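You operate a simulated robot arm through the tools that you are given. There is no shell and no other tool. Be economical: measure what you need, move in short steps, check, and stop when the job is done.

You are at the controls of a simulated two-armed robot. One attempt, no reset.

TASK
Pick up the small cup with one hand, pass it to the other hand and put it on the middle shelf in the steel rack. Take the silver padlock and leave it on top of the orange pad on the top of the store bench. Do these in any order. Set down upright: small cup.

It is judged by the outcome, as a careful person would: the job done as asked, and still so three seconds after it is handed in. It fails if anything else is knocked over, pushed out of place, dropped, spilled or broken.

THE ROBOT
Two 6-joint arms with two-finger grippers on one trunk, on a base that drives. Base frame: it is fixed to the floor where the robot stands at the start and does not move with it; the origin is under the middle of the robot, x ahead of it, y to its left, z up; the surface under the hand at the start is at about z = 0.9. Readings come in m, rad, newtons and seconds.
The left shoulder is at the start at [0.07, 0.148, 0.98], the right one opposite. Each reaches about 0.732 m from its shoulder. Places, roughly: middle shelf in the steel rack [-2.9, 0.3, 1]; orange pad (10x7x4 cm) [-2.8, 1.2, 0.9]; silver padlock (3x5x7 cm) [-3, 2.6, 1.6]. Payload 2.69 kg a hand.
Tool frame (each hand has its own): the origin (TCP) lies between the finger pads and is the grasp point; the fingertips stand 0.02 m ahead of it; z points along the fingers, y is the line along which they close. Largest opening 0.1 m; the body of the gripper starts 0.063 m behind the TCP.
Orientation is that of the tool frame in the base frame, as [roll, pitch, yaw] about the fixed x, y, z axes, in that order (R = Rz(yaw) Ry(pitch) Rx(roll)). With the fingers straight down and closing along the base's y, the tool's x points along the base's -x, its y along +y and its z along -z.

THE INTERFACE
- The arms move only by the tool nudge_tool. It takes "left_motion", "right_motion" or both (then of equal length, played together; a hand with none holds still); each is text: rows parted by semicolons, each of 7 numbers parted by spaces: the gripper command, from -1 (shut) to 1 (fully open), values between in proportion, then the shift along the base's x, y, z in m, then the turn, a rotation vector about the base's x, y, z in rad. In form: claw dx dy dz ax ay az; .... A call has 1 to 12 rows; each row is the pose to reach, as a shift and turn from the pose commanded when the call began. A row lasts 0.2 s, in which the tool goes at most 0.05 m and 0.15 rad; a call with a longer step from one row to the next is refused whole, and so is a gripper value outside its range. Where a pose cannot be reached the arm comes as near as it can. A force on the tool above 40 N (or 10 N above the force at the start of the call, whichever is more), or a blocked arm, ends the call early, and 0.2 s more pass. Each finger travels about 0.045 m/s and halts on what it meets, pressing with about 29 N; the grip force reading is that of the motor and also rises with nothing between the fingers. The clock runs only during rows and for 0.2 s after the last one: add rows that repeat a pose to give the fingers time. It gives the time, the measured TCP pose, the force on the tool (base axes), the opening and the grip force at its end, in the units of the frame above (readings bear some noise), with the torque about the TCP (base axes, N m) and any sound that the robot's microphone picked up.
- Cameras (640 x 400 px; columns grow to the right, rows downward): "scene" is now at [0.1327, 0.0433, 1.2245]; the picture's right is [0.48, -0.88, 0.00], its down [-0.38, -0.21, -0.90] and it looks along [0.79, 0.43, -0.44] (base axes); focal length 247 px, centre (320, 200). "left" rides on the left gripper at [0.07, 0.019, -0.099] in its tool frame; the picture's right is [-0.26, 0.97, 0.00], its down [-0.75, -0.20, -0.63] and it looks along [-0.61, -0.16, 0.78] (tool axes); focal length 230 px, centre (320, 200). "right" rides on the right gripper at [0.07, -0.019, -0.099] in its tool frame; the picture's right is [0.26, 0.97, 0.00], its down [-0.75, 0.20, -0.63] and it looks along [-0.61, 0.16, 0.78] (tool axes); focal length 230 px, centre (320, 200).
- capture(camera): a new picture of that camera. The clock stands still meanwhile.
- raise_lower(by): slides the trunk up (or, below 0, down) by that many m; the arms and the scene camera ride with it, the base frame stays. It gives what a move gives, with no picture.
- base_move(legs): drives the robot by 1 to 6 legs, each [ahead, turn to the left] in m and rad, along the robot's own axes; the way and the turn of a leg run together, so that a leg with both is an arc; at most 1.5 m and 3.142 rad a leg. The arms and the cameras ride along, it lands a little off, and it stops where it bumps. It gives what a move gives.
- aim_head(pan, tilt): turns the head with the scene camera to pan (to the left, within 1.501 rad either way) and tilt (down, from -0.506 to 1.204), counted from straight ahead of the robot. It gives what a move gives.
- point_at(camera, pixels): for up to 12 pixels [column, row] of the newest picture of that camera ("zoom" is the newest enlarged one), the place [x, y, z] in the base frame of the surface seen there, good to about 0.002 m. The clock stands still meanwhile.
- enlarge(camera, box): a new picture of the part [left, top, right, bottom] of that camera's present view, enlarged. The clock stands still meanwhile.
- job_done(): hands the job in; it is judged then, once.

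Work in short steps. Measure before you move; look again where a grasp or a placing could have gone wrong, and mend it. You have 110 turns and 108 pictures in all, those below and enlarged ones among them. Open the grippers and draw the arms clear of the work before you hand the job in, unless the task says otherwise; then end with one line.

The tools are called after "Emit:" as a command line: name --argument value ..., lists and objects as JSON in quotes. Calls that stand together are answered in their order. nudge_tool: Moves the arms, as the interface text tells. Its arguments: {"type":"object","properties":{"left_motion":{"type":"string"},"right_motion":{"type":"string"}},"required":[]} The other tools are called the same way: raise_lower (by) slides the trunk up or down; base_move (legs) drives the base; aim_head (pan, tilt) turns the head that bears the scene camera; capture (camera) takes a picture; point_at (camera, pixels) gives the place of the surface under pixels of a picture; enlarge (camera, box) takes an enlarged picture of a part of a camera's view; job_done () hands the job in.

At the start:

```text
time_s: 0.0
left_tool_pos: [0.2621, 0.2761, 0.9994]
left_ee_rot: [3.141, 0.0, 3.141]
left_force: [0.5, -0.3, -0.7]
left_torque: [-0.02, -0.01, 0.01]
left_opening: 0.0999
left_grip_force: 0.1
right_tool_pos: [0.5267, 0.0087, 1.0004]
right_ee_rot: [-3.14, 0.0, -3.142]
right_force: [-0.1, 0.0, 0.1]
right_torque: [0.02, 0.0, -0.01]
right_opening: 0.0998
right_grip_force: 0.1
trunk travel left (down, up): [-0.538, 0.402]
robot x, y, heading: [-0.0041, -0.0026, -0.006]
head pan, tilt: [0.499, 0.452]
```

scene: 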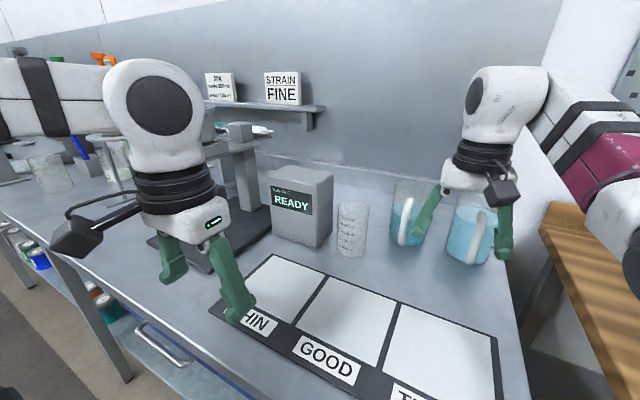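
right: 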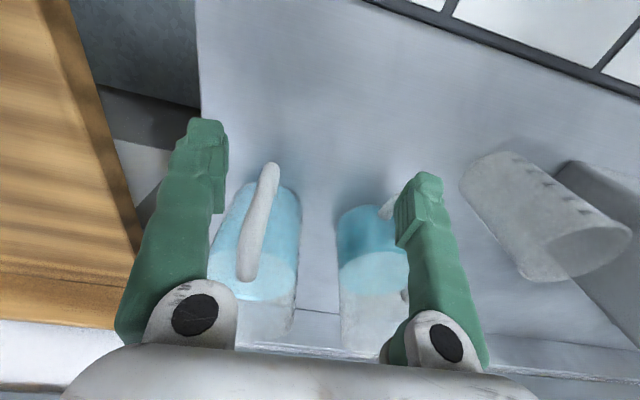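
left: 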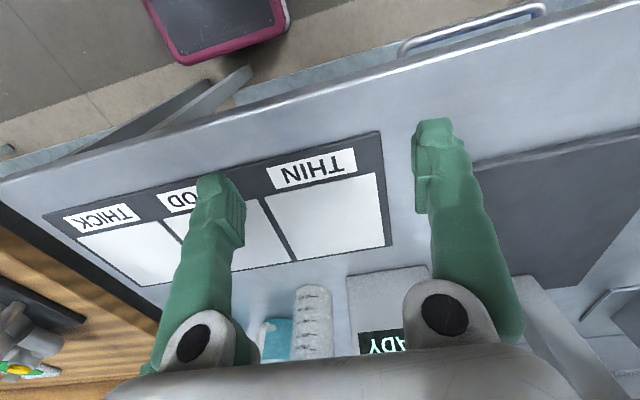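

The pictures show two blue-filled vessels with handles and a grey beaker on the bench; which one is the small cup isn't clear yet. I'll enlarge that part of the view.

Emit:
enlarge --camera "scene" --box '[250, 130, 550, 320]'

Emit:
enlarge --camera "scene" --box '[0, 40, 330, 280]'

```text
2.11 times, centred on (400, 225) of scene
```

zoom: 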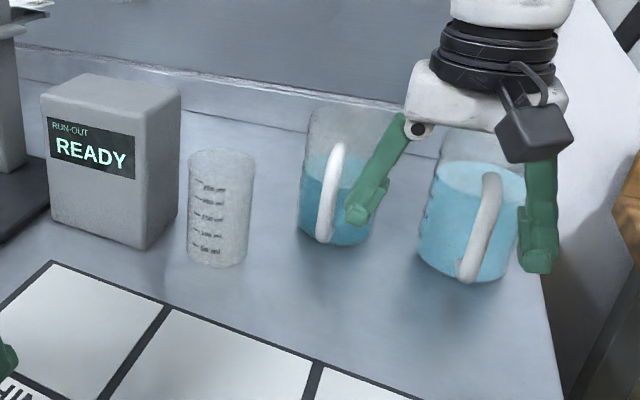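

```text
1.67 times, centred on (165, 160) of scene
```

zoom: 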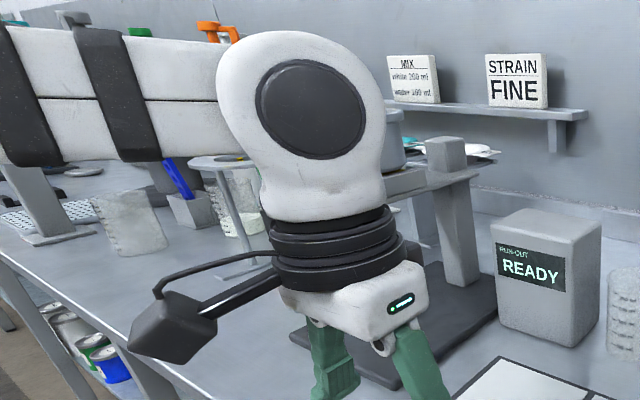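

Neither enlarged picture settles which item is the "small cup", so I'll pan the head to see the rest of the room.

Emit:
aim_head --pan 1.45 --tilt 0.4

Emit:
capture --camera "scene"

Emit:
aim_head --pan -0.9 --tilt 0.4

Emit:
capture --camera "scene"

```text
time_s: 1.2
left_tool_pos: [0.2621, 0.2766, 1.0008]
left_ee_rot: [-3.141, -0.001, -3.141]
left_force: [0.4, -0.5, -0.7]
left_torque: [-0.01, -0.01, 0.01]
left_opening: 0.1001
left_grip_force: 0.0
right_tool_pos: [0.528, 0.0077, 0.9999]
right_ee_rot: [-3.141, 0.0, 3.141]
right_force: [0.0, -0.1, 0.7]
right_torque: [-0.02, -0.03, -0.02]
right_opening: 0.0999
right_grip_force: 0.0
trunk travel left (down, up): [-0.538, 0.402]
robot x, y, heading: [-0.0011, 0.0016, -0.002]
head pan, tilt: [1.45, 0.4]
```

```text
102 pictures are left
```

scene: 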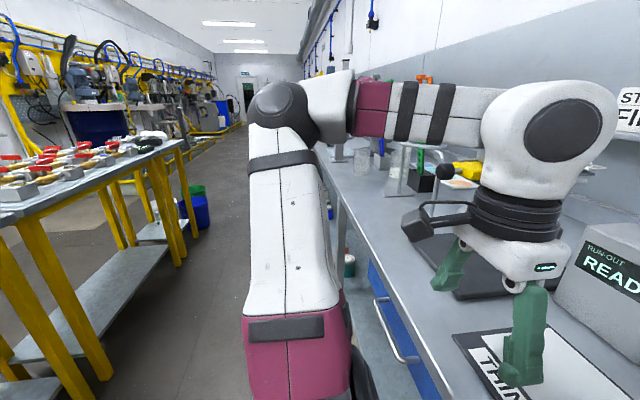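

```text
time_s: 3.4
left_tool_pos: [0.262, 0.2751, 0.9986]
left_ee_rot: [-3.141, 0.0, 3.141]
left_force: [-0.1, 0.0, -0.8]
left_torque: [-0.02, 0.0, -0.01]
left_opening: 0.1001
left_grip_force: 0.1
right_tool_pos: [0.5284, 0.007, 1.0]
right_ee_rot: [-3.141, 0.001, -3.141]
right_force: [0.3, -0.5, 0.0]
right_torque: [-0.03, -0.01, -0.03]
right_opening: 0.1
right_grip_force: 0.0
trunk travel left (down, up): [-0.538, 0.402]
robot x, y, heading: [-0.0006, -0.0027, 0.003]
head pan, tilt: [-0.901, 0.4]
```

```text
101 pictures are left
```

scene: 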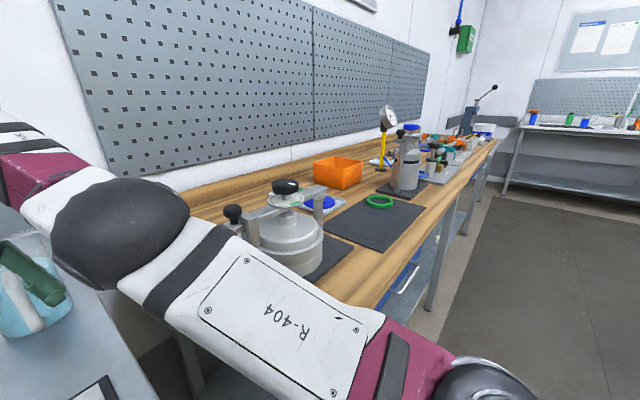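

The workbench to the right has no cups. I'll look straight at the two blue vessels and measure them.

Emit:
aim_head --pan 0.1 --tilt 0.6

Emit:
capture --camera "scene"

Emit:
enlarge --camera "right" --box '[160, 130, 480, 360]'

```text
time_s: 4.7
left_tool_pos: [0.2623, 0.2761, 1.0004]
left_ee_rot: [3.141, -0.001, 3.141]
left_force: [0.9, 0.2, 1.2]
left_torque: [0.0, 0.02, -0.02]
left_opening: 0.1001
left_grip_force: 0.0
right_tool_pos: [0.5264, 0.0076, 0.9994]
right_ee_rot: [3.141, 0.001, -3.141]
right_force: [-0.6, 0.1, 0.0]
right_torque: [-0.01, 0.0, 0.0]
right_opening: 0.1003
right_grip_force: 0.1
trunk travel left (down, up): [-0.538, 0.402]
robot x, y, heading: [-0.0017, -0.0005, -0.002]
head pan, tilt: [0.099, 0.6]
```

```text
100 pictures are left
```

scene: 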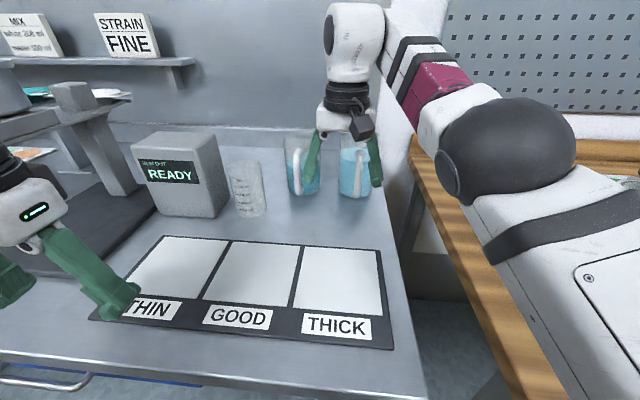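

```text
1.74 times, centred on (320, 245) of right
```

zoom: 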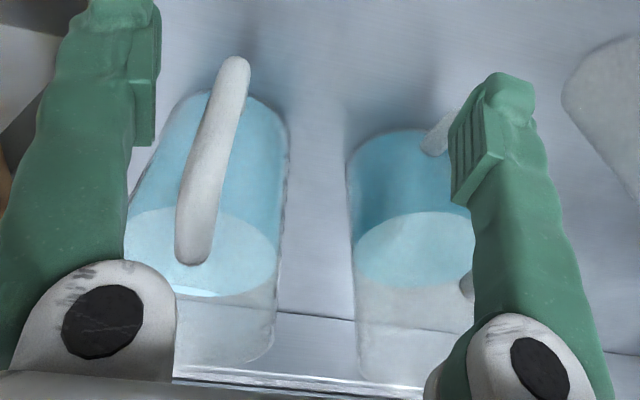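

The right hand hides the two cups at (305,165) and (352,170). I'll raise it clear and back, then measure them.

Emit:
nudge_tool --right_motion "1 0 0 0.05 0 0 0;1 -0.03 -0.03 0.08 0 0 0;1 -0.06 -0.06 0.1 0 0 0;1 -0.1 -0.09 0.11 0 0 0;1 -0.14 -0.11 0.11 0 0 0;1 -0.18 -0.13 0.11 0 0 0"

Emit:
capture --camera "scene"

Emit:
enlarge --camera "scene" --box '[220, 120, 420, 245]'

```text
refused: row 2 steps farther than a row can; nothing moved
```

```text
98 pictures are left
```

scene: 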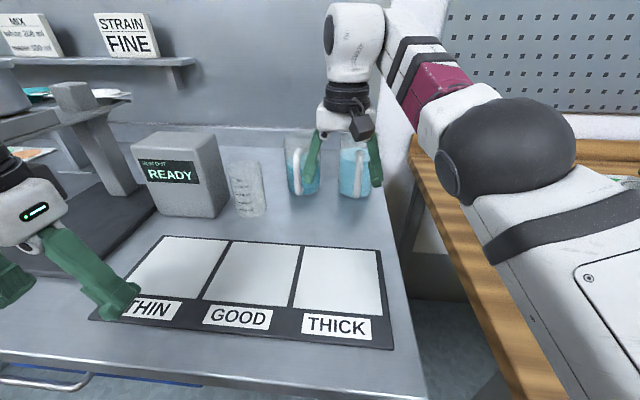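

```text
3.20 times, centred on (320, 182) of scene
```

zoom: 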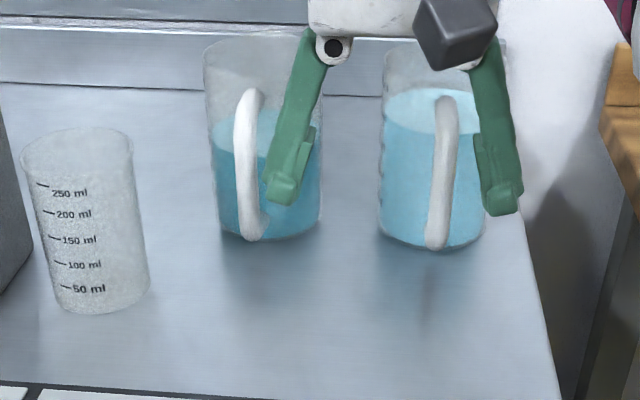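

My row 2 step was slightly too long, so the call was refused. I'll resend it with shorter steps.

Emit:
nudge_tool --right_motion "1 0 0 0.05 0 0 0;1 -0.02 -0.02 0.08 0 0 0;1 -0.05 -0.04 0.1 0 0 0;1 -0.085 -0.06 0.11 0 0 0;1 -0.12 -0.08 0.11 0 0 0;1 -0.16 -0.1 0.11 0 0 0"

Emit:
aim_head --pan 0.1 --tilt 0.5

Emit:
capture --camera "scene"

Emit:
capture --camera "right"

```text
time_s: 6.1
left_tool_pos: [0.262, 0.2757, 1.0004]
left_ee_rot: [3.141, 0.0, -3.141]
left_force: [-0.4, -0.1, -0.1]
left_torque: [-0.03, -0.02, 0.0]
left_opening: 0.1002
left_grip_force: 0.1
right_tool_pos: [0.5207, 0.0045, 1.0178]
right_ee_rot: [3.14, 0.006, -3.139]
right_force: [-0.8, 0.8, 0.3]
right_torque: [-0.03, 0.0, 0.04]
right_opening: 0.0999
right_grip_force: 0.0
right hand out of reach, approached as far as the arm can: row 1, 2, 3, 4, 5, 6
trunk travel left (down, up): [-0.538, 0.402]
robot x, y, heading: [-0.002, -0.0024, -0.001]
head pan, tilt: [0.099, 0.6]
```

```text
time_s: 6.7
left_tool_pos: [0.2626, 0.276, 0.9996]
left_ee_rot: [3.141, 0.001, 3.141]
left_force: [-0.3, 0.4, -0.5]
left_torque: [-0.02, -0.01, -0.01]
left_opening: 0.0998
left_grip_force: 0.1
right_tool_pos: [0.5204, 0.0047, 1.0177]
right_ee_rot: [3.141, 0.003, -3.141]
right_force: [-0.3, 0.3, 0.6]
right_torque: [0.0, -0.02, 0.0]
right_opening: 0.0999
right_grip_force: 0.0
trunk travel left (down, up): [-0.538, 0.402]
robot x, y, heading: [-0.001, 0.0008, -0.001]
head pan, tilt: [0.099, 0.499]
```

```text
96 pictures are left
```

scene: 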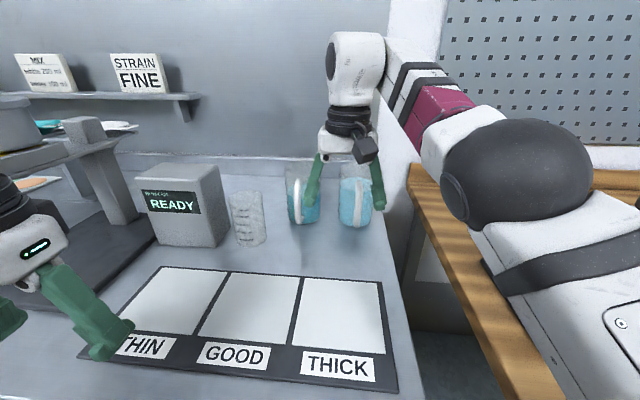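

```text
95 pictures are left
```

right: 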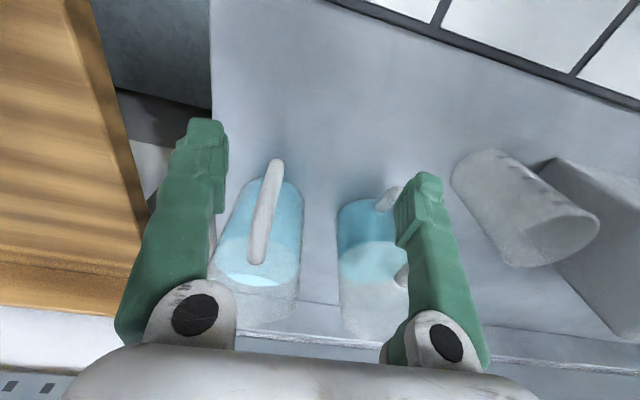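

The right arm is near its reach limit and rose only 2 cm, so I'll raise the trunk instead. That clears the view and lifts the hands off the bench.

Emit:
raise_lower --by 0.25

Emit:
capture --camera "scene"

Emit:
capture --camera "right"

Emit:
aim_head --pan 0.9 --tilt 0.5

Emit:
capture --camera "scene"

```text
time_s: 9.3
left_tool_pos: [0.262, 0.2763, 1.2503]
left_ee_rot: [3.141, -0.001, -3.141]
left_force: [-0.2, 0.2, 0.0]
left_torque: [0.0, -0.03, 0.0]
left_opening: 0.1001
left_grip_force: 0.0
right_tool_pos: [0.5205, 0.005, 1.2672]
right_ee_rot: [3.14, 0.003, -3.138]
right_force: [-0.3, 0.1, -0.7]
right_torque: [-0.01, 0.03, 0.0]
right_opening: 0.1002
right_grip_force: 0.1
trunk travel left (down, up): [-0.788, 0.152]
robot x, y, heading: [0.0005, 0.0033, 0.001]
head pan, tilt: [0.099, 0.499]
```

```text
94 pictures are left
```

scene: 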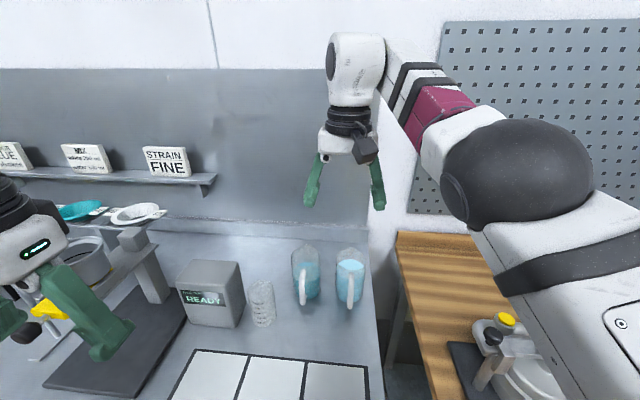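

```text
93 pictures are left
```

right: 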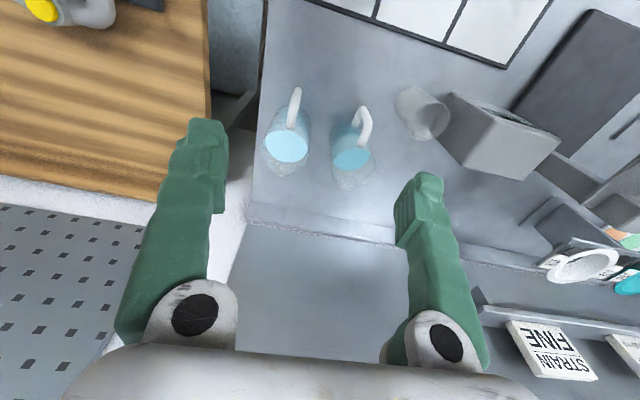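

```text
time_s: 10.4
left_tool_pos: [0.2618, 0.2771, 1.2492]
left_ee_rot: [3.141, -0.001, 3.141]
left_force: [0.2, -0.7, 0.5]
left_torque: [-0.02, 0.01, -0.02]
left_opening: 0.0999
left_grip_force: 0.0
right_tool_pos: [0.5205, 0.0049, 1.2665]
right_ee_rot: [3.139, 0.004, -3.139]
right_force: [-0.1, 0.6, 0.2]
right_torque: [0.01, 0.03, 0.0]
right_opening: 0.0999
right_grip_force: 0.0
trunk travel left (down, up): [-0.788, 0.152]
robot x, y, heading: [0.0016, -0.0005, 0.005]
head pan, tilt: [0.901, 0.499]
```

```text
92 pictures are left
```

scene: 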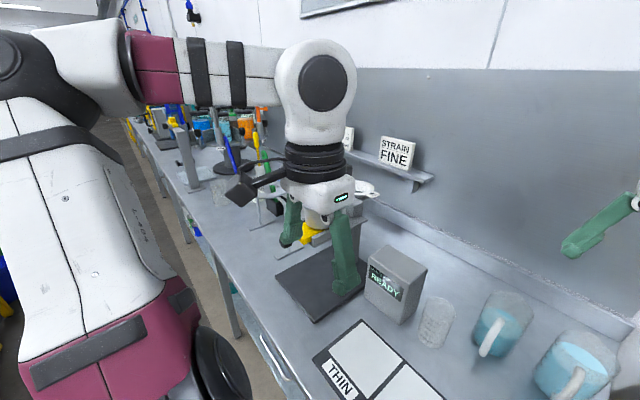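

Both cups are now clear in the right camera, at (287,130) and (352,145). I'll aim the head at them and measure their rims and widths.

Emit:
aim_head --pan 0.1 --tilt 0.7

Emit:
enlarge --camera "scene" --box '[220, 160, 400, 272]'

Emit:
enlarge --camera "right" --box '[240, 60, 480, 210]'

```text
time_s: 11.6
left_tool_pos: [0.2617, 0.277, 1.25]
left_ee_rot: [3.141, 0.002, -3.14]
left_force: [-0.1, 0.3, 0.6]
left_torque: [0.0, 0.01, 0.02]
left_opening: 0.1001
left_grip_force: 0.1
right_tool_pos: [0.5214, 0.0057, 1.2676]
right_ee_rot: [3.139, 0.005, -3.14]
right_force: [-0.5, 0.7, -0.2]
right_torque: [-0.01, -0.01, -0.02]
right_opening: 0.1001
right_grip_force: 0.0
trunk travel left (down, up): [-0.788, 0.152]
robot x, y, heading: [-0.0018, 0.002, -0.003]
head pan, tilt: [0.099, 0.7]
```

```text
3.56 times, centred on (310, 216) of scene
```

zoom: 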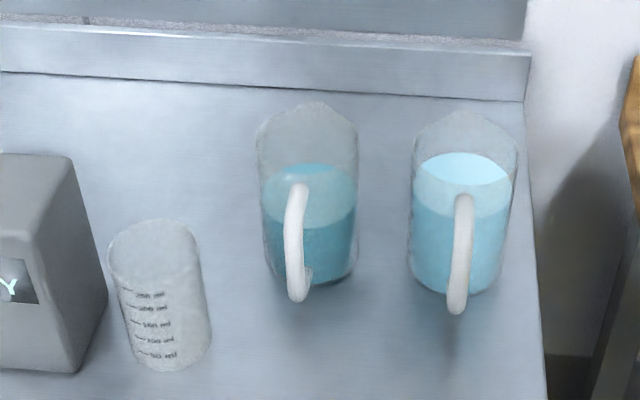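

```text
2.67 times, centred on (360, 135) of right
```

zoom: 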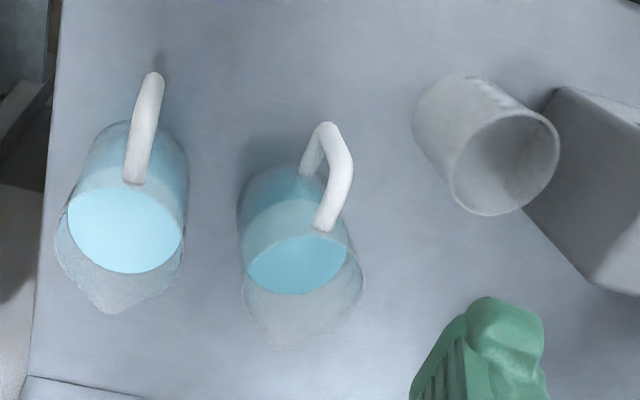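

The two blue vessels have spouts, so they look like jugs, and the grey one is a graduated beaker. The small cup may be further left, behind the left arm, so I'll look there with the left wrist camera and the head.

Emit:
aim_head --pan 0.75 --tilt 0.6

Emit:
enlarge --camera "scene" --box '[120, 60, 440, 260]'

Emit:
capture --camera "left"

```text
time_s: 12.6
left_tool_pos: [0.2621, 0.2762, 1.2498]
left_ee_rot: [3.141, 0.0, -3.14]
left_force: [0.1, 0.6, -0.6]
left_torque: [0.01, 0.04, 0.01]
left_opening: 0.1001
left_grip_force: 0.1
right_tool_pos: [0.5201, 0.004, 1.267]
right_ee_rot: [3.139, 0.004, -3.139]
right_force: [0.5, 1.0, 0.0]
right_torque: [0.02, -0.01, 0.0]
right_opening: 0.1001
right_grip_force: 0.1
trunk travel left (down, up): [-0.788, 0.152]
robot x, y, heading: [0.0004, -0.0004, 0.002]
head pan, tilt: [0.75, 0.6]
```

```text
2.00 times, centred on (280, 160) of scene
```

zoom: 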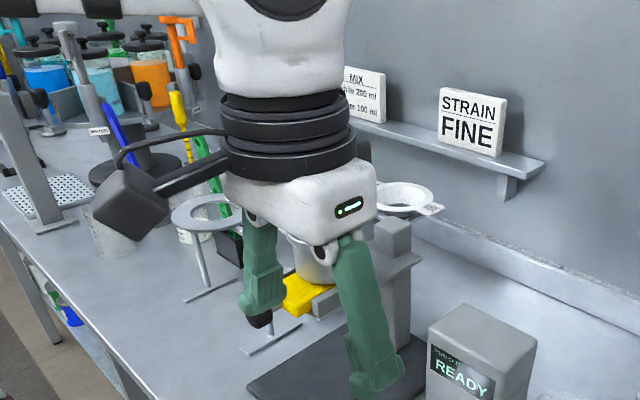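

```text
88 pictures are left
```

left: 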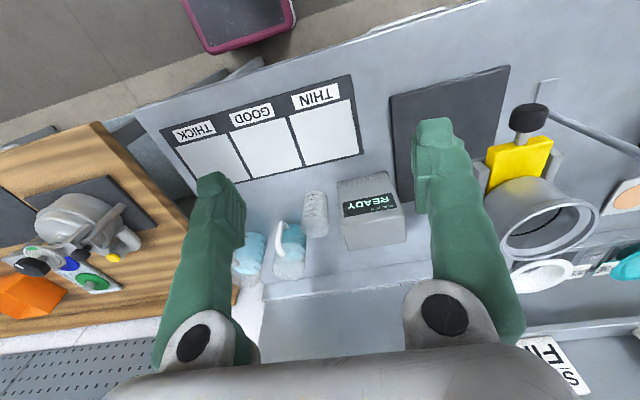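

The left hand blocks the far-left bench, where there may be more cups near zoom (110,235) and (195,235). I'll back off 0.5 m with the arms high, then survey.

Emit:
base_move --legs '[[-0.5, 0]]'

Emit:
aim_head --pan 0.5 --tilt 0.45

Emit:
capture --camera "scene"

Emit:
aim_head --pan 1.1 --tilt 0.45

Emit:
capture --camera "scene"

```text
time_s: 15.6
left_tool_pos: [-0.2401, 0.2773, 1.2499]
left_ee_rot: [-3.141, -0.001, -3.136]
left_force: [-0.2, 0.1, -0.4]
left_torque: [0.0, 0.05, 0.04]
left_opening: 0.1001
left_grip_force: 0.1
right_tool_pos: [0.0192, 0.0061, 1.2658]
right_ee_rot: [3.14, 0.003, -3.135]
right_force: [0.3, -0.1, -0.7]
right_torque: [0.03, 0.02, 0.02]
right_opening: 0.0998
right_grip_force: 0.1
trunk travel left (down, up): [-0.788, 0.152]
robot x, y, heading: [-0.5023, -0.0002, 0.01]
head pan, tilt: [0.75, 0.6]
```

```text
time_s: 16.3
left_tool_pos: [-0.2423, 0.2761, 1.2505]
left_ee_rot: [-3.141, 0.001, -3.135]
left_force: [-0.5, 0.2, 0.2]
left_torque: [-0.09, -0.02, -0.01]
left_opening: 0.1002
left_grip_force: 0.0
right_tool_pos: [0.0169, 0.0075, 1.2673]
right_ee_rot: [3.139, 0.005, -3.135]
right_force: [-0.3, 0.1, 0.0]
right_torque: [0.0, 0.03, 0.02]
right_opening: 0.0998
right_grip_force: 0.0
trunk travel left (down, up): [-0.788, 0.152]
robot x, y, heading: [-0.5035, -0.0006, 0.005]
head pan, tilt: [0.499, 0.45]
```

```text
87 pictures are left
```

scene: 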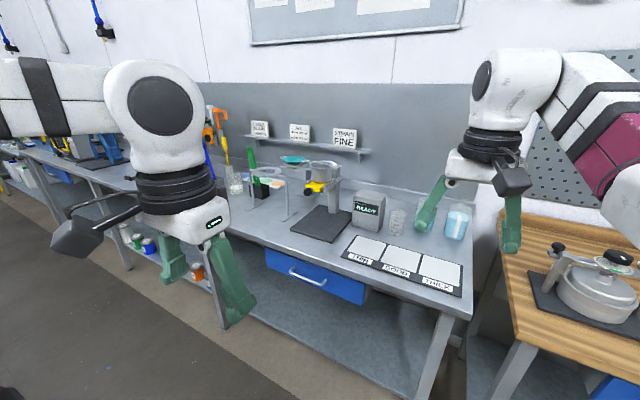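

```text
time_s: 17.3
left_tool_pos: [-0.2433, 0.2769, 1.2495]
left_ee_rot: [3.141, -0.001, -3.134]
left_force: [-0.2, -0.1, 0.0]
left_torque: [0.0, -0.03, 0.0]
left_opening: 0.0998
left_grip_force: 0.1
right_tool_pos: [0.0168, 0.0068, 1.2678]
right_ee_rot: [3.141, 0.003, -3.134]
right_force: [-0.1, 0.4, -0.3]
right_torque: [0.01, 0.02, 0.01]
right_opening: 0.1
right_grip_force: 0.1
trunk travel left (down, up): [-0.788, 0.152]
robot x, y, heading: [-0.5045, -0.0019, 0.005]
head pan, tilt: [1.1, 0.45]
```

```text
86 pictures are left
```

scene: 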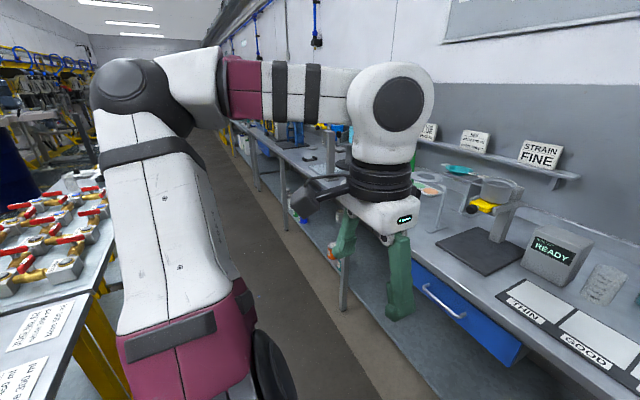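

The left arm hides the middle of the bench from this heading. I'll turn the base left 0.7 rad so the view falls between the arms.

Emit:
base_move --legs '[[0, 0.7]]'

Emit:
aim_head --pan 0.0 --tilt 0.45

Emit:
capture --camera "scene"

Emit:
enlarge --camera "scene" --box '[200, 70, 440, 220]'

```text
time_s: 19.6
left_tool_pos: [-0.4764, 0.3776, 1.2496]
left_ee_rot: [3.141, 0.001, -2.452]
left_force: [0.1, -0.7, -0.3]
left_torque: [0.01, -0.01, 0.01]
left_opening: 0.1001
left_grip_force: 0.1
right_tool_pos: [-0.105, 0.3327, 1.2666]
right_ee_rot: [3.14, 0.004, -2.449]
right_force: [0.0, -0.5, -0.1]
right_torque: [0.0, 0.01, 0.0]
right_opening: 0.1
right_grip_force: 0.1
trunk travel left (down, up): [-0.788, 0.152]
robot x, y, heading: [-0.5018, 0.0033, 0.688]
head pan, tilt: [1.1, 0.45]
```

```text
time_s: 20.9
left_tool_pos: [-0.4769, 0.3779, 1.2503]
left_ee_rot: [-3.141, 0.0, -2.45]
left_force: [0.6, 0.3, -0.3]
left_torque: [0.02, -0.04, -0.01]
left_opening: 0.1003
left_grip_force: 0.1
right_tool_pos: [-0.1049, 0.3337, 1.2673]
right_ee_rot: [3.14, 0.002, -2.45]
right_force: [0.2, -0.3, 0.0]
right_torque: [-0.02, 0.0, -0.02]
right_opening: 0.0998
right_grip_force: 0.0
trunk travel left (down, up): [-0.788, 0.152]
robot x, y, heading: [-0.5035, -0.0026, 0.691]
head pan, tilt: [0.0, 0.45]
```

```text
85 pictures are left
```

scene: 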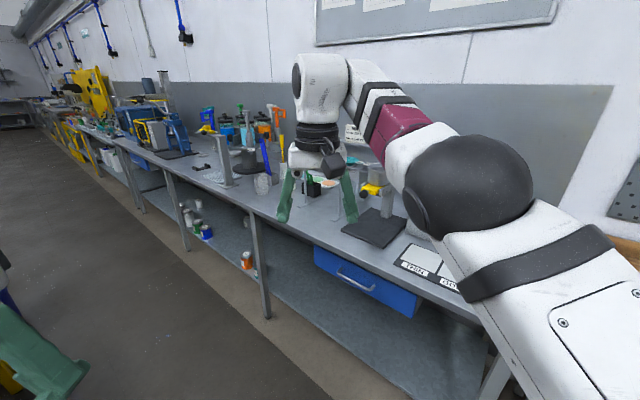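

```text
2.67 times, centred on (320, 145) of scene
```

zoom: 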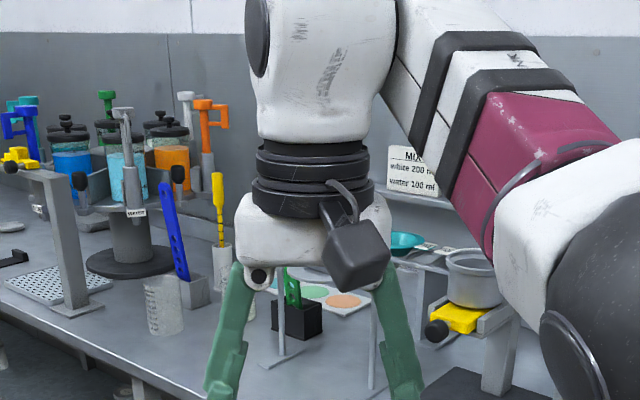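

There's a second graduated beaker at zoom (163,305). I'll measure its top and base edges to compare it with the one by the READY box.

Emit:
point_at --camera "zoom" --pixels '[[146, 290], [182, 290], [148, 330], [182, 330], [165, 280], [165, 337], [165, 305], [222, 260], [222, 290]]'

Emit:
aim_head --pan -0.35 --tilt 0.55

Emit:
capture --camera "scene"

Emit:
aim_head --pan 0.3 --tilt 0.3

Emit:
enlarge --camera "scene" --box '[160, 80, 480, 280]'

```text
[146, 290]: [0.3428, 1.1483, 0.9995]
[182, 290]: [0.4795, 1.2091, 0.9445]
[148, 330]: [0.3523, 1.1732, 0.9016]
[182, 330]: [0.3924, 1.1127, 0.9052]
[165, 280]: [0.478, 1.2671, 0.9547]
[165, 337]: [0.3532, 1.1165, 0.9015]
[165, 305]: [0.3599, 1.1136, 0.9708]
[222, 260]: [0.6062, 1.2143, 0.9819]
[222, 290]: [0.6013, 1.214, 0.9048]
```

```text
time_s: 21.7
left_tool_pos: [-0.478, 0.3784, 1.2497]
left_ee_rot: [3.141, 0.0, -2.451]
left_force: [-0.3, 0.1, 0.1]
left_torque: [0.05, 0.02, 0.01]
left_opening: 0.0999
left_grip_force: 0.2
right_tool_pos: [-0.1052, 0.3343, 1.2674]
right_ee_rot: [3.139, 0.002, -2.452]
right_force: [0.3, -0.4, 0.4]
right_torque: [0.0, -0.03, 0.02]
right_opening: 0.1002
right_grip_force: 0.1
trunk travel left (down, up): [-0.788, 0.152]
robot x, y, heading: [-0.5049, -0.0044, 0.69]
head pan, tilt: [-0.351, 0.55]
```

```text
83 pictures are left
```

scene: 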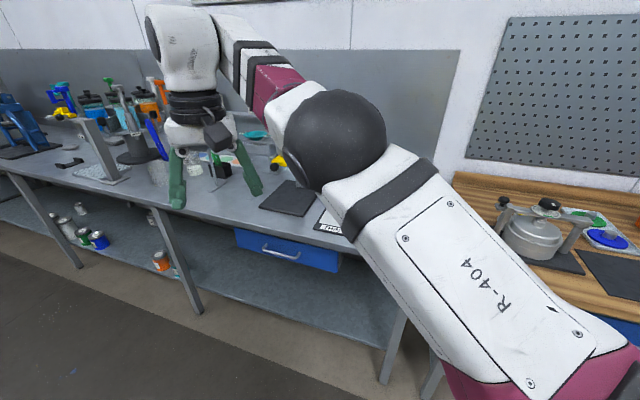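

```text
time_s: 22.8
left_tool_pos: [-0.4776, 0.3776, 1.2494]
left_ee_rot: [3.141, 0.001, -2.45]
left_force: [-0.2, 0.9, 0.0]
left_torque: [-0.01, 0.02, -0.01]
left_opening: 0.1
left_grip_force: 0.1
right_tool_pos: [-0.1054, 0.3336, 1.2657]
right_ee_rot: [3.139, 0.003, -2.449]
right_force: [0.3, -1.3, 0.2]
right_torque: [0.0, 0.01, 0.02]
right_opening: 0.1002
right_grip_force: 0.1
trunk travel left (down, up): [-0.788, 0.152]
robot x, y, heading: [-0.5049, 0.0033, 0.693]
head pan, tilt: [0.3, 0.3]
```

```text
2.00 times, centred on (320, 180) of scene
```

zoom: 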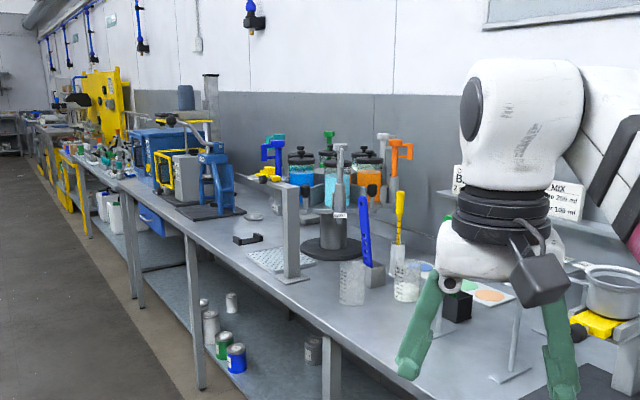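

In this zoom there's a tall beaker at (352,283) and a smaller graduated cup at (406,280). I'll enlarge that spot.

Emit:
enlarge --camera "scene" --box '[310, 190, 400, 246]'

Emit:
point_at --camera "zoom" --pixels '[[350, 170], [350, 300], [120, 220], [440, 210]]'

```text
7.11 times, centred on (355, 218) of scene
```

zoom: 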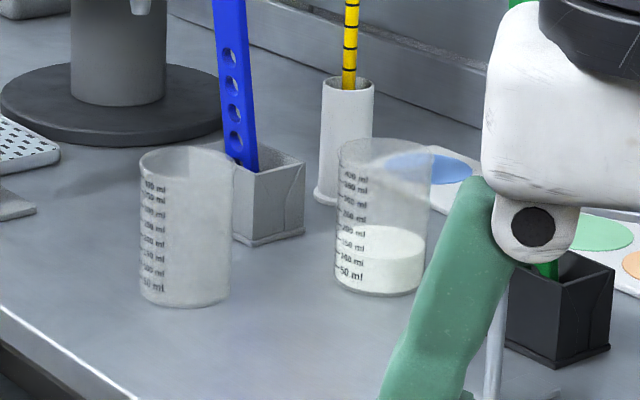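

```text
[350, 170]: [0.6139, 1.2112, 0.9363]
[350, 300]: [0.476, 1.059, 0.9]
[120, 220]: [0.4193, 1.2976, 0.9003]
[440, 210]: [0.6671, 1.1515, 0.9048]
```

Both beakers here have 8-mark 400 ml scales and one holds white paint. The empty 5-mark 250 ml one by the READY box is therefore the small cup, so I'll drive back to it and measure.

Emit:
base_move --legs '[[0, -0.69], [0.5, 0]]'

Emit:
aim_head --pan 0.3 --tilt 0.75

Emit:
enlarge --camera "scene" --box '[210, 100, 450, 250]'

```text
time_s: 27.5
left_tool_pos: [0.2427, 0.2901, 1.2519]
left_ee_rot: [-3.141, 0.004, -3.119]
left_force: [-0.8, -0.1, 0.9]
left_torque: [0.01, -0.01, -0.01]
left_opening: 0.1
left_grip_force: 0.1
right_tool_pos: [0.5069, 0.025, 1.2675]
right_ee_rot: [3.138, 0.005, -3.119]
right_force: [0.2, -0.1, 0.5]
right_torque: [0.01, 0.0, 0.01]
right_opening: 0.1002
right_grip_force: 0.1
trunk travel left (down, up): [-0.788, 0.152]
robot x, y, heading: [-0.0103, 0.0075, 0.021]
head pan, tilt: [0.3, 0.3]
```

```text
time_s: 28.4
left_tool_pos: [0.2449, 0.292, 1.2486]
left_ee_rot: [3.141, -0.001, -3.12]
left_force: [-0.6, 0.2, -0.4]
left_torque: [0.02, -0.02, 0.02]
left_opening: 0.0997
left_grip_force: 0.1
right_tool_pos: [0.5096, 0.0247, 1.2672]
right_ee_rot: [3.14, 0.003, -3.12]
right_force: [0.1, -0.3, 0.8]
right_torque: [0.02, 0.04, -0.01]
right_opening: 0.1001
right_grip_force: 0.1
trunk travel left (down, up): [-0.788, 0.152]
robot x, y, heading: [-0.0139, 0.0095, 0.02]
head pan, tilt: [0.3, 0.75]
```

```text
2.67 times, centred on (330, 175) of scene
```

zoom: 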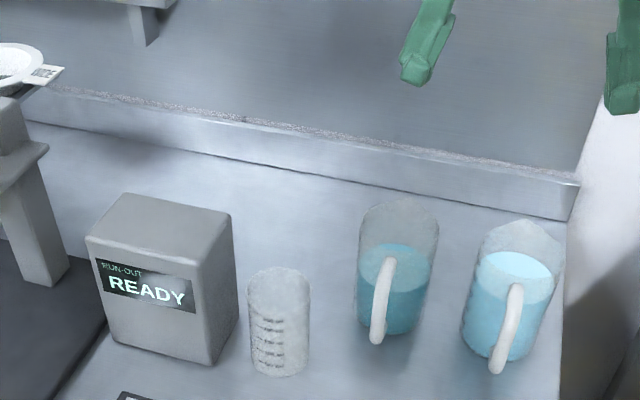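

The small cup is at zoom (280,320), between the READY box and the left jug. I'll measure points on the cup, the box edge and the jug.

Emit:
point_at --camera "zoom" --pixels '[[278, 295], [278, 330], [278, 370], [250, 290], [307, 290], [253, 365], [308, 365], [278, 270], [232, 215], [236, 340], [358, 310], [383, 340]]'

Emit:
enlarge --camera "right" --box '[330, 60, 570, 210]'

```text
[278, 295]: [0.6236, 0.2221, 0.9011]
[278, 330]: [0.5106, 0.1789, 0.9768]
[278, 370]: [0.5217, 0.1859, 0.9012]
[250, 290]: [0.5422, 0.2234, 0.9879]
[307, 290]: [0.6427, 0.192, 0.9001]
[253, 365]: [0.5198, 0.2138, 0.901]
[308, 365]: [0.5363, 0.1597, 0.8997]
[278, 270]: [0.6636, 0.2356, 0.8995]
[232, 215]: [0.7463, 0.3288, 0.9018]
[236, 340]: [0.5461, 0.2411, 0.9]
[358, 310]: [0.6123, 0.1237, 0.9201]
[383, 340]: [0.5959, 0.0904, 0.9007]
```

```text
2.67 times, centred on (450, 135) of right
```

zoom: 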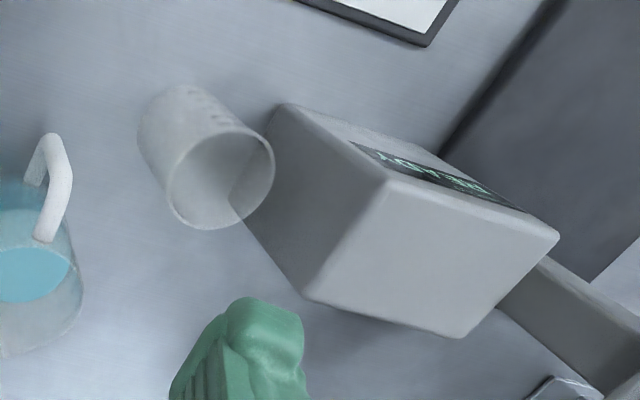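

From these points the cup's centre is about (0.55,0.195), with a diameter near 0.06. I'll measure the cup rim, box top and jug from the enlarged right view to plan hand clearance.

Emit:
point_at --camera "zoom" --pixels '[[168, 200], [172, 170], [272, 165], [235, 130], [200, 228], [390, 185], [310, 295], [455, 330], [550, 240], [262, 215], [10, 340], [145, 140]]'

```text
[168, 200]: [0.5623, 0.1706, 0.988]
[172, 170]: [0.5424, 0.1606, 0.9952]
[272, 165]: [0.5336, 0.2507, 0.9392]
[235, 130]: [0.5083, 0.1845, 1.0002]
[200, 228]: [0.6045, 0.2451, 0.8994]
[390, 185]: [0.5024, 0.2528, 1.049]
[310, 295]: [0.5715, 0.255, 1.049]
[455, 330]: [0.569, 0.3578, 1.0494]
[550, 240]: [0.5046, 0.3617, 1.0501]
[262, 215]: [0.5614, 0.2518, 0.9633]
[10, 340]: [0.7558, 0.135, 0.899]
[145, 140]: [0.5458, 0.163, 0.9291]
```

The READY box spans y 0.253–0.36 with its top at 1.05. The cup centre is about (0.542,0.193), rim z 1.0, radius about 0.033. The left hand will pick it top-down with its yaw turned +60° to clear the box, while the right hand begins its turn toward a camera-up side grasp.

Emit:
nudge_tool --left_motion "1 0.027 -0.009 -0.0045 0 0 0.0952;1 0.054 -0.018 -0.009 0 0 0.1904;1 0.081 -0.027 -0.0135 0 0 0.2856;1 0.108 -0.036 -0.018 0 0 0.3808;1 0.135 -0.045 -0.0225 0 0 0.476;1 0.162 -0.054 -0.027 0 0 0.5712;1 0.189 -0.063 -0.0315 0 0 0.6664;1 0.216 -0.072 -0.036 0 0 0.7616;1 0.243 -0.081 -0.0405 0 0 0.8568;1 0.27 -0.09 -0.045 0 0 0.952;1 0.297 -0.099 -0.05 0 0 1.047" --right_motion "1 -0.0118 -0.0155 -0.005 0 0 -0.1428;1 -0.0236 -0.031 -0.01 0 0 -0.2856;1 -0.0354 -0.0465 -0.015 0 0 -0.4284;1 -0.0472 -0.062 -0.02 0 0 -0.5712;1 -0.059 -0.0775 -0.025 0 0 -0.714;1 -0.0708 -0.093 -0.03 0 0 -0.8568;1 -0.0826 -0.1085 -0.035 0 0 -0.9996;1 -0.0944 -0.124 -0.04 0 0 -1.1424;1 -0.1062 -0.1395 -0.045 0 0 -1.2852;1 -0.118 -0.155 -0.05 0 0 -1.428;1 -0.1298 -0.1705 -0.055 0 0 -1.5708"

```text
time_s: 30.8
left_tool_pos: [0.3438, 0.3395, 1.1771]
left_ee_rot: [-3.136, -0.002, -2.071]
left_force: [0.0, 0.5, 0.6]
left_torque: [-0.01, 0.02, 0.0]
left_opening: 0.1
left_grip_force: 0.0
left hand out of reach, approached as far as the arm can: row 2, 3, 4, 5, 6, 7, 8, 9, 10, 11
right_tool_pos: [0.5591, -0.1209, 1.2562]
right_ee_rot: [3.142, 0.005, 1.593]
right_force: [0.2, -0.2, 0.0]
right_torque: [0.0, -0.03, -0.02]
right_opening: 0.1
right_grip_force: 0.0
right hand out of reach, approached as far as the arm can: row 1, 2, 3, 4, 5, 6, 7, 8, 9, 10, 11
trunk travel left (down, up): [-0.788, 0.152]
robot x, y, heading: [-0.0095, 0.0061, 0.026]
head pan, tilt: [0.3, 0.75]
```

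Both arms hit reach limits because the wrists sit too high above the shoulders. I'll raise the trunk 0.14, then bring the hands down relative to it.

Emit:
raise_lower --by 0.14

Emit:
nudge_tool --left_motion "1 0.01 -0.01 -0.045 0 0 0;1 0.02 -0.02 -0.09 0 0 0;1 0.04 -0.03 -0.13 0 0 0;1 0.065 -0.045 -0.16 0 0 0;1 0.09 -0.06 -0.18 0 0 0;1 0.12 -0.08 -0.18 0 0 0;1 0.15 -0.10 -0.18 0 0 0;1 0.18 -0.12 -0.18 0 0 0;1 0.198 -0.146 -0.18 0 0 0;1 0.198 -0.146 -0.18 0 0 0" --right_motion "1 0 0 -0.04 0 0 0;1 0 0 -0.08 0 0 0;1 0 0 -0.12 0 0 0;1 -0.02 -0.005 -0.16 0 0 0;1 -0.04 -0.01 -0.19 0 0 0;1 -0.06 -0.015 -0.19 0 0 0;1 -0.08 -0.02 -0.19 0 0 0;1 -0.1 -0.025 -0.19 0 0 0;1 -0.13 -0.03 -0.19 0 0 0;1 -0.16 -0.03 -0.19 0 0 0"

```text
time_s: 32.5
left_tool_pos: [0.3431, 0.3411, 1.317]
left_ee_rot: [-3.136, -0.002, -2.074]
left_force: [0.5, 0.1, -0.1]
left_torque: [-0.01, -0.03, -0.02]
left_opening: 0.1001
left_grip_force: 0.0
right_tool_pos: [0.5594, -0.1217, 1.396]
right_ee_rot: [-3.14, 0.003, 1.593]
right_force: [0.1, -0.5, 0.0]
right_torque: [0.0, 0.0, 0.02]
right_opening: 0.1
right_grip_force: 0.0
trunk travel left (down, up): [-0.928, 0.012]
robot x, y, heading: [-0.0111, 0.0076, 0.022]
head pan, tilt: [0.3, 0.75]
```

```text
time_s: 34.6
left_tool_pos: [0.3451, 0.3642, 1.1935]
left_ee_rot: [-3.135, -0.003, -2.073]
left_force: [-0.5, 0.1, -0.4]
left_torque: [0.02, 0.01, 0.0]
left_opening: 0.1
left_grip_force: 0.1
left hand out of reach, approached as far as the arm can: row 1, 2, 3, 4, 5, 6, 7, 8, 9, 10
right_tool_pos: [0.6016, -0.1214, 1.2204]
right_ee_rot: [-3.139, 0.006, 1.594]
right_force: [-0.1, 0.6, -0.4]
right_torque: [0.03, -0.02, 0.01]
right_opening: 0.0997
right_grip_force: 0.2
right hand out of reach, approached as far as the arm can: row 1, 2, 3, 4, 5, 6, 7, 8, 9, 10
trunk travel left (down, up): [-0.928, 0.012]
robot x, y, heading: [-0.0129, 0.0106, 0.017]
head pan, tilt: [0.3, 0.75]
```

The arms ended far from where I commanded, so I need to see their posture. I'll look at the scene and then test a small move.

Emit:
aim_head --pan 0.0 --tilt 0.45

Emit:
capture --camera "scene"

Emit:
nudge_tool --left_motion "1 0.02 0 0 0 0 0;1 0.04 0 0 0 0 0" --right_motion "1 -0.02 0 0 0 0 0;1 -0.04 0 0 0 0 0"

```text
time_s: 35.5
left_tool_pos: [0.3454, 0.3624, 1.1934]
left_ee_rot: [-3.135, -0.001, -2.073]
left_force: [-0.1, -0.6, 0.8]
left_torque: [-0.02, -0.02, -0.03]
left_opening: 0.1002
left_grip_force: 0.1
right_tool_pos: [0.6016, -0.1226, 1.2188]
right_ee_rot: [-3.14, 0.005, 1.593]
right_force: [-0.3, -0.5, 1.0]
right_torque: [0.04, -0.03, 0.03]
right_opening: 0.1001
right_grip_force: 0.0
trunk travel left (down, up): [-0.928, 0.012]
robot x, y, heading: [-0.0138, 0.0128, 0.02]
head pan, tilt: [0.0, 0.45]
```

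```text
78 pictures are left
```

scene: 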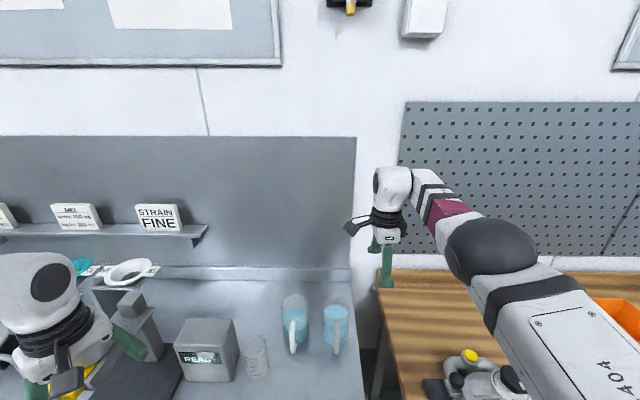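

```text
time_s: 36.0
left_tool_pos: [0.3565, 0.3746, 1.2036]
left_ee_rot: [-3.137, -0.003, -2.073]
left_force: [-0.1, 0.2, 0.2]
left_torque: [0.02, 0.03, 0.0]
left_opening: 0.1002
left_grip_force: 0.1
left hand out of reach, approached as far as the arm can: row 1, 2
right_tool_pos: [0.5804, -0.1231, 1.2141]
right_ee_rot: [-3.138, 0.004, 1.592]
right_force: [-0.4, -0.2, 0.2]
right_torque: [0.0, -0.01, -0.01]
right_opening: 0.1003
right_grip_force: 0.1
right hand out of reach, approached as far as the arm can: row 1, 2
trunk travel left (down, up): [-0.928, 0.012]
robot x, y, heading: [-0.0145, 0.0061, 0.019]
head pan, tilt: [0.0, 0.45]
```

Both arms look limited by joint limits tied to the new yaw. I'll turn both hands back to their original yaw and see whether motion frees up.

Emit:
nudge_tool --left_motion "1 0 0 0 0 0 -0.14;1 0 0 0 0 0 -0.28;1 0 0 0 0 0 -0.42;1 0 0 0 0 0 -0.56;1 0 0 0 0 0 -0.70;1 0 0 0 0 0 -0.84;1 0 0 0 0 0 -0.98;1 0 0 0 0 0 -1.08;1 0 0 0 0 0 -1.08;1 0.03 -0.02 0 0 0 -1.08;1 0.06 -0.04 0 0 0 -1.08" --right_motion "1 0 0 0 0 0 0.14;1 0 0 0 0 0 0.28;1 0 0 0 0 0 0.42;1 0 0 0 0 0 0.56;1 0 0 0 0 0 0.70;1 0 0 0 0 0 0.84;1 0 0 0 0 0 0.98;1 0 0 0 0 0 1.12;1 0 0 0 0 0 1.26;1 0 0 0 0 0 1.4;1 0 0 0 0 0 1.55"

```text
time_s: 38.5
left_tool_pos: [0.3194, 0.3399, 1.2059]
left_ee_rot: [-3.141, 0.002, 3.132]
left_force: [0.4, 0.0, 0.2]
left_torque: [0.02, -0.04, 0.01]
left_opening: 0.1003
left_grip_force: 0.2
left hand out of reach, approached as far as the arm can: row 7, 8, 9, 10, 11
right_tool_pos: [0.5798, -0.124, 1.2103]
right_ee_rot: [-3.14, 0.004, -3.138]
right_force: [-1.0, -0.8, 0.1]
right_torque: [-0.02, -0.02, 0.02]
right_opening: 0.1
right_grip_force: 0.0
right hand out of reach, approached as far as the arm can: row 6, 7, 8, 9, 10, 11
trunk travel left (down, up): [-0.928, 0.012]
robot x, y, heading: [-0.0089, 0.0073, 0.02]
head pan, tilt: [0.0, 0.45]
```

Motion is still constrained. I'll probe small moves in each direction with both arms to learn the pattern.

Emit:
nudge_tool --left_motion "1 0 0 0.04 0 0 0;1 0 0 0.08 0 0 0" --right_motion "1 0 0 -0.04 0 0 0;1 0 0 -0.08 0 0 0"

Emit:
nudge_tool --left_motion "1 0.03 0 0 0 0 0;1 0.06 0 0 0 0 0" --right_motion "1 -0.03 0 0 0 0 0;1 -0.06 0 0 0 0 0"

Emit:
nudge_tool --left_motion "1 0 -0.03 0 0 0 0;1 0 -0.06 0 0 0 0" --right_motion "1 0 0.03 0 0 0 0;1 0 0.06 0 0 0 0"

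Emit:
capture --camera "left"

```text
time_s: 39.0
left_tool_pos: [0.3179, 0.339, 1.2893]
left_ee_rot: [-3.139, 0.001, 3.131]
left_force: [-0.1, 0.3, 0.2]
left_torque: [-0.02, -0.03, 0.01]
left_opening: 0.1002
left_grip_force: 0.0
right_tool_pos: [0.5789, -0.1248, 1.1316]
right_ee_rot: [-3.141, 0.006, -3.141]
right_force: [-0.4, -1.0, 0.2]
right_torque: [0.02, -0.01, -0.01]
right_opening: 0.1
right_grip_force: 0.1
trunk travel left (down, up): [-0.928, 0.012]
robot x, y, heading: [-0.0134, 0.0108, 0.02]
head pan, tilt: [0.0, 0.45]
```

```text
time_s: 39.6
left_tool_pos: [0.3176, 0.3408, 1.288]
left_ee_rot: [-3.137, 0.0, 3.132]
left_force: [0.0, 0.0, -0.2]
left_torque: [0.0, -0.01, 0.0]
left_opening: 0.1001
left_grip_force: 0.1
left hand out of reach, approached as far as the arm can: row 1, 2
right_tool_pos: [0.5442, -0.1223, 1.1169]
right_ee_rot: [-3.141, 0.006, -3.139]
right_force: [-0.1, -0.4, 0.1]
right_torque: [-0.01, -0.02, 0.01]
right_opening: 0.1
right_grip_force: 0.1
right hand out of reach, approached as far as the arm can: row 2
trunk travel left (down, up): [-0.928, 0.012]
robot x, y, heading: [-0.0146, 0.0093, 0.022]
head pan, tilt: [0.0, 0.45]
```

```text
time_s: 40.2
left_tool_pos: [0.3068, 0.3014, 1.2934]
left_ee_rot: [-3.133, 0.0, 3.131]
left_force: [0.1, 0.8, -0.6]
left_torque: [-0.01, -0.04, 0.02]
left_opening: 0.1001
left_grip_force: 0.0
left hand out of reach, approached as far as the arm can: row 2
right_tool_pos: [0.5465, -0.0742, 1.1285]
right_ee_rot: [3.112, -0.002, -3.14]
right_force: [0.7, -0.2, -0.1]
right_torque: [-0.03, 0.01, -0.01]
right_opening: 0.1
right_grip_force: 0.0
right hand out of reach, approached as far as the arm can: row 1, 2
trunk travel left (down, up): [-0.928, 0.012]
robot x, y, heading: [-0.0125, 0.0111, 0.016]
head pan, tilt: [0.0, 0.45]
```

```text
77 pictures are left
```

left: 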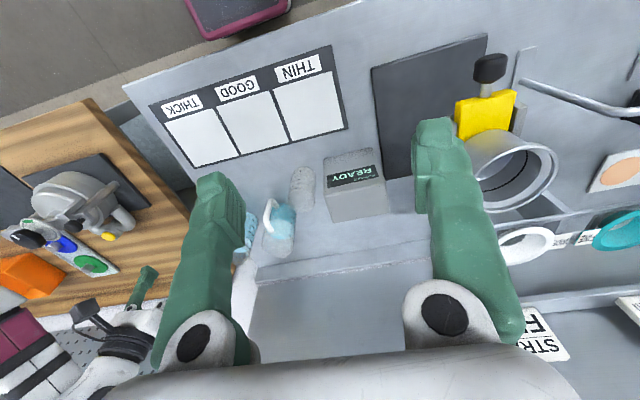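

Left moves freely up and right moves freely down. The trouble seems to be near wrist height equal to shoulder height, probably a wrist singularity with the tool pointing down. I'll test away from it: left up then forward, right down then back.

Emit:
nudge_tool --left_motion "1 0 0 0.04 0 0 0;1 0 0 0.08 0 0 0;1 0 0 0.11 0 0 0;1 0.03 0 0.11 0 0 0;1 0.06 0 0.11 0 0 0;1 0.09 0 0.11 0 0 0" --right_motion "1 0 0 -0.04 0 0 0;1 0 0 -0.08 0 0 0;1 0 0 -0.1 0 0 0;1 -0.03 0 -0.1 0 0 0;1 -0.06 0 -0.1 0 0 0;1 -0.09 0 -0.1 0 0 0"

```text
time_s: 41.6
left_tool_pos: [0.3027, 0.3067, 1.3795]
left_ee_rot: [-3.138, 0.001, 3.131]
left_force: [0.2, 0.3, 0.1]
left_torque: [-0.01, 0.01, 0.03]
left_opening: 0.1002
left_grip_force: 0.3
left hand out of reach, approached as far as the arm can: row 2, 3, 4, 5, 6
right_tool_pos: [0.5682, -0.0674, 1.0275]
right_ee_rot: [3.116, -0.007, -3.137]
right_force: [0.0, 0.2, 0.3]
right_torque: [0.01, -0.01, -0.02]
right_opening: 0.1
right_grip_force: 0.0
right hand out of reach, approached as far as the arm can: row 1, 2, 3, 4, 5, 6
trunk travel left (down, up): [-0.928, 0.012]
robot x, y, heading: [-0.0074, 0.0078, 0.019]
head pan, tilt: [0.0, 0.45]
```

The right hand only works top-down at a longer radius (≥0.5 m) and the left only close in. So the right hand will pick the cup, with the base turned to suit, and the left will take it from near the body with its fingers tilted forward. First I'll lift the right hand and try tilting the left forward.

Emit:
nudge_tool --left_motion "1 0 0 -0.02 0 -0.14 0;1 0 0 -0.04 0 -0.28 0;1 0 0 -0.06 0 -0.42 0;1 0 0 -0.08 0 -0.56 0;1 0 0 -0.08 0 -0.7 0;1 0 0 -0.08 0 -0.84 0;1 0 0 -0.08 0 -0.98 0;1 0 0 -0.08 0 -1.1 0" --right_motion "1 0 0 0.04 0 0 0;1 0 0 0.08 0 0 0;1 0 0 0.12 0 0 0;1 0 0 0.16 0 0 0;1 0 0 0.2 0 0 0;1 0 0 0.2 0 0 0;1 0 0 0.2 0 0 0;1 0 0 0.2 0 0 0"

```text
time_s: 43.5
left_tool_pos: [0.3987, 0.3019, 1.292]
left_ee_rot: [3.126, 1.069, 3.111]
left_force: [0.1, -0.3, 0.0]
left_torque: [-0.03, 0.01, -0.06]
left_opening: 0.1
left_grip_force: 0.0
left hand out of reach, approached as far as the arm can: row 4, 5, 6, 7, 8
right_tool_pos: [0.5725, -0.0623, 1.2319]
right_ee_rot: [-3.14, 0.003, 3.14]
right_force: [-0.7, 0.0, -0.1]
right_torque: [-0.01, 0.0, 0.0]
right_opening: 0.1004
right_grip_force: 0.1
right hand out of reach, approached as far as the arm can: row 1, 2, 3, 4, 5
trunk travel left (down, up): [-0.928, 0.012]
robot x, y, heading: [-0.0163, 0.0082, 0.02]
head pan, tilt: [0.0, 0.45]
```

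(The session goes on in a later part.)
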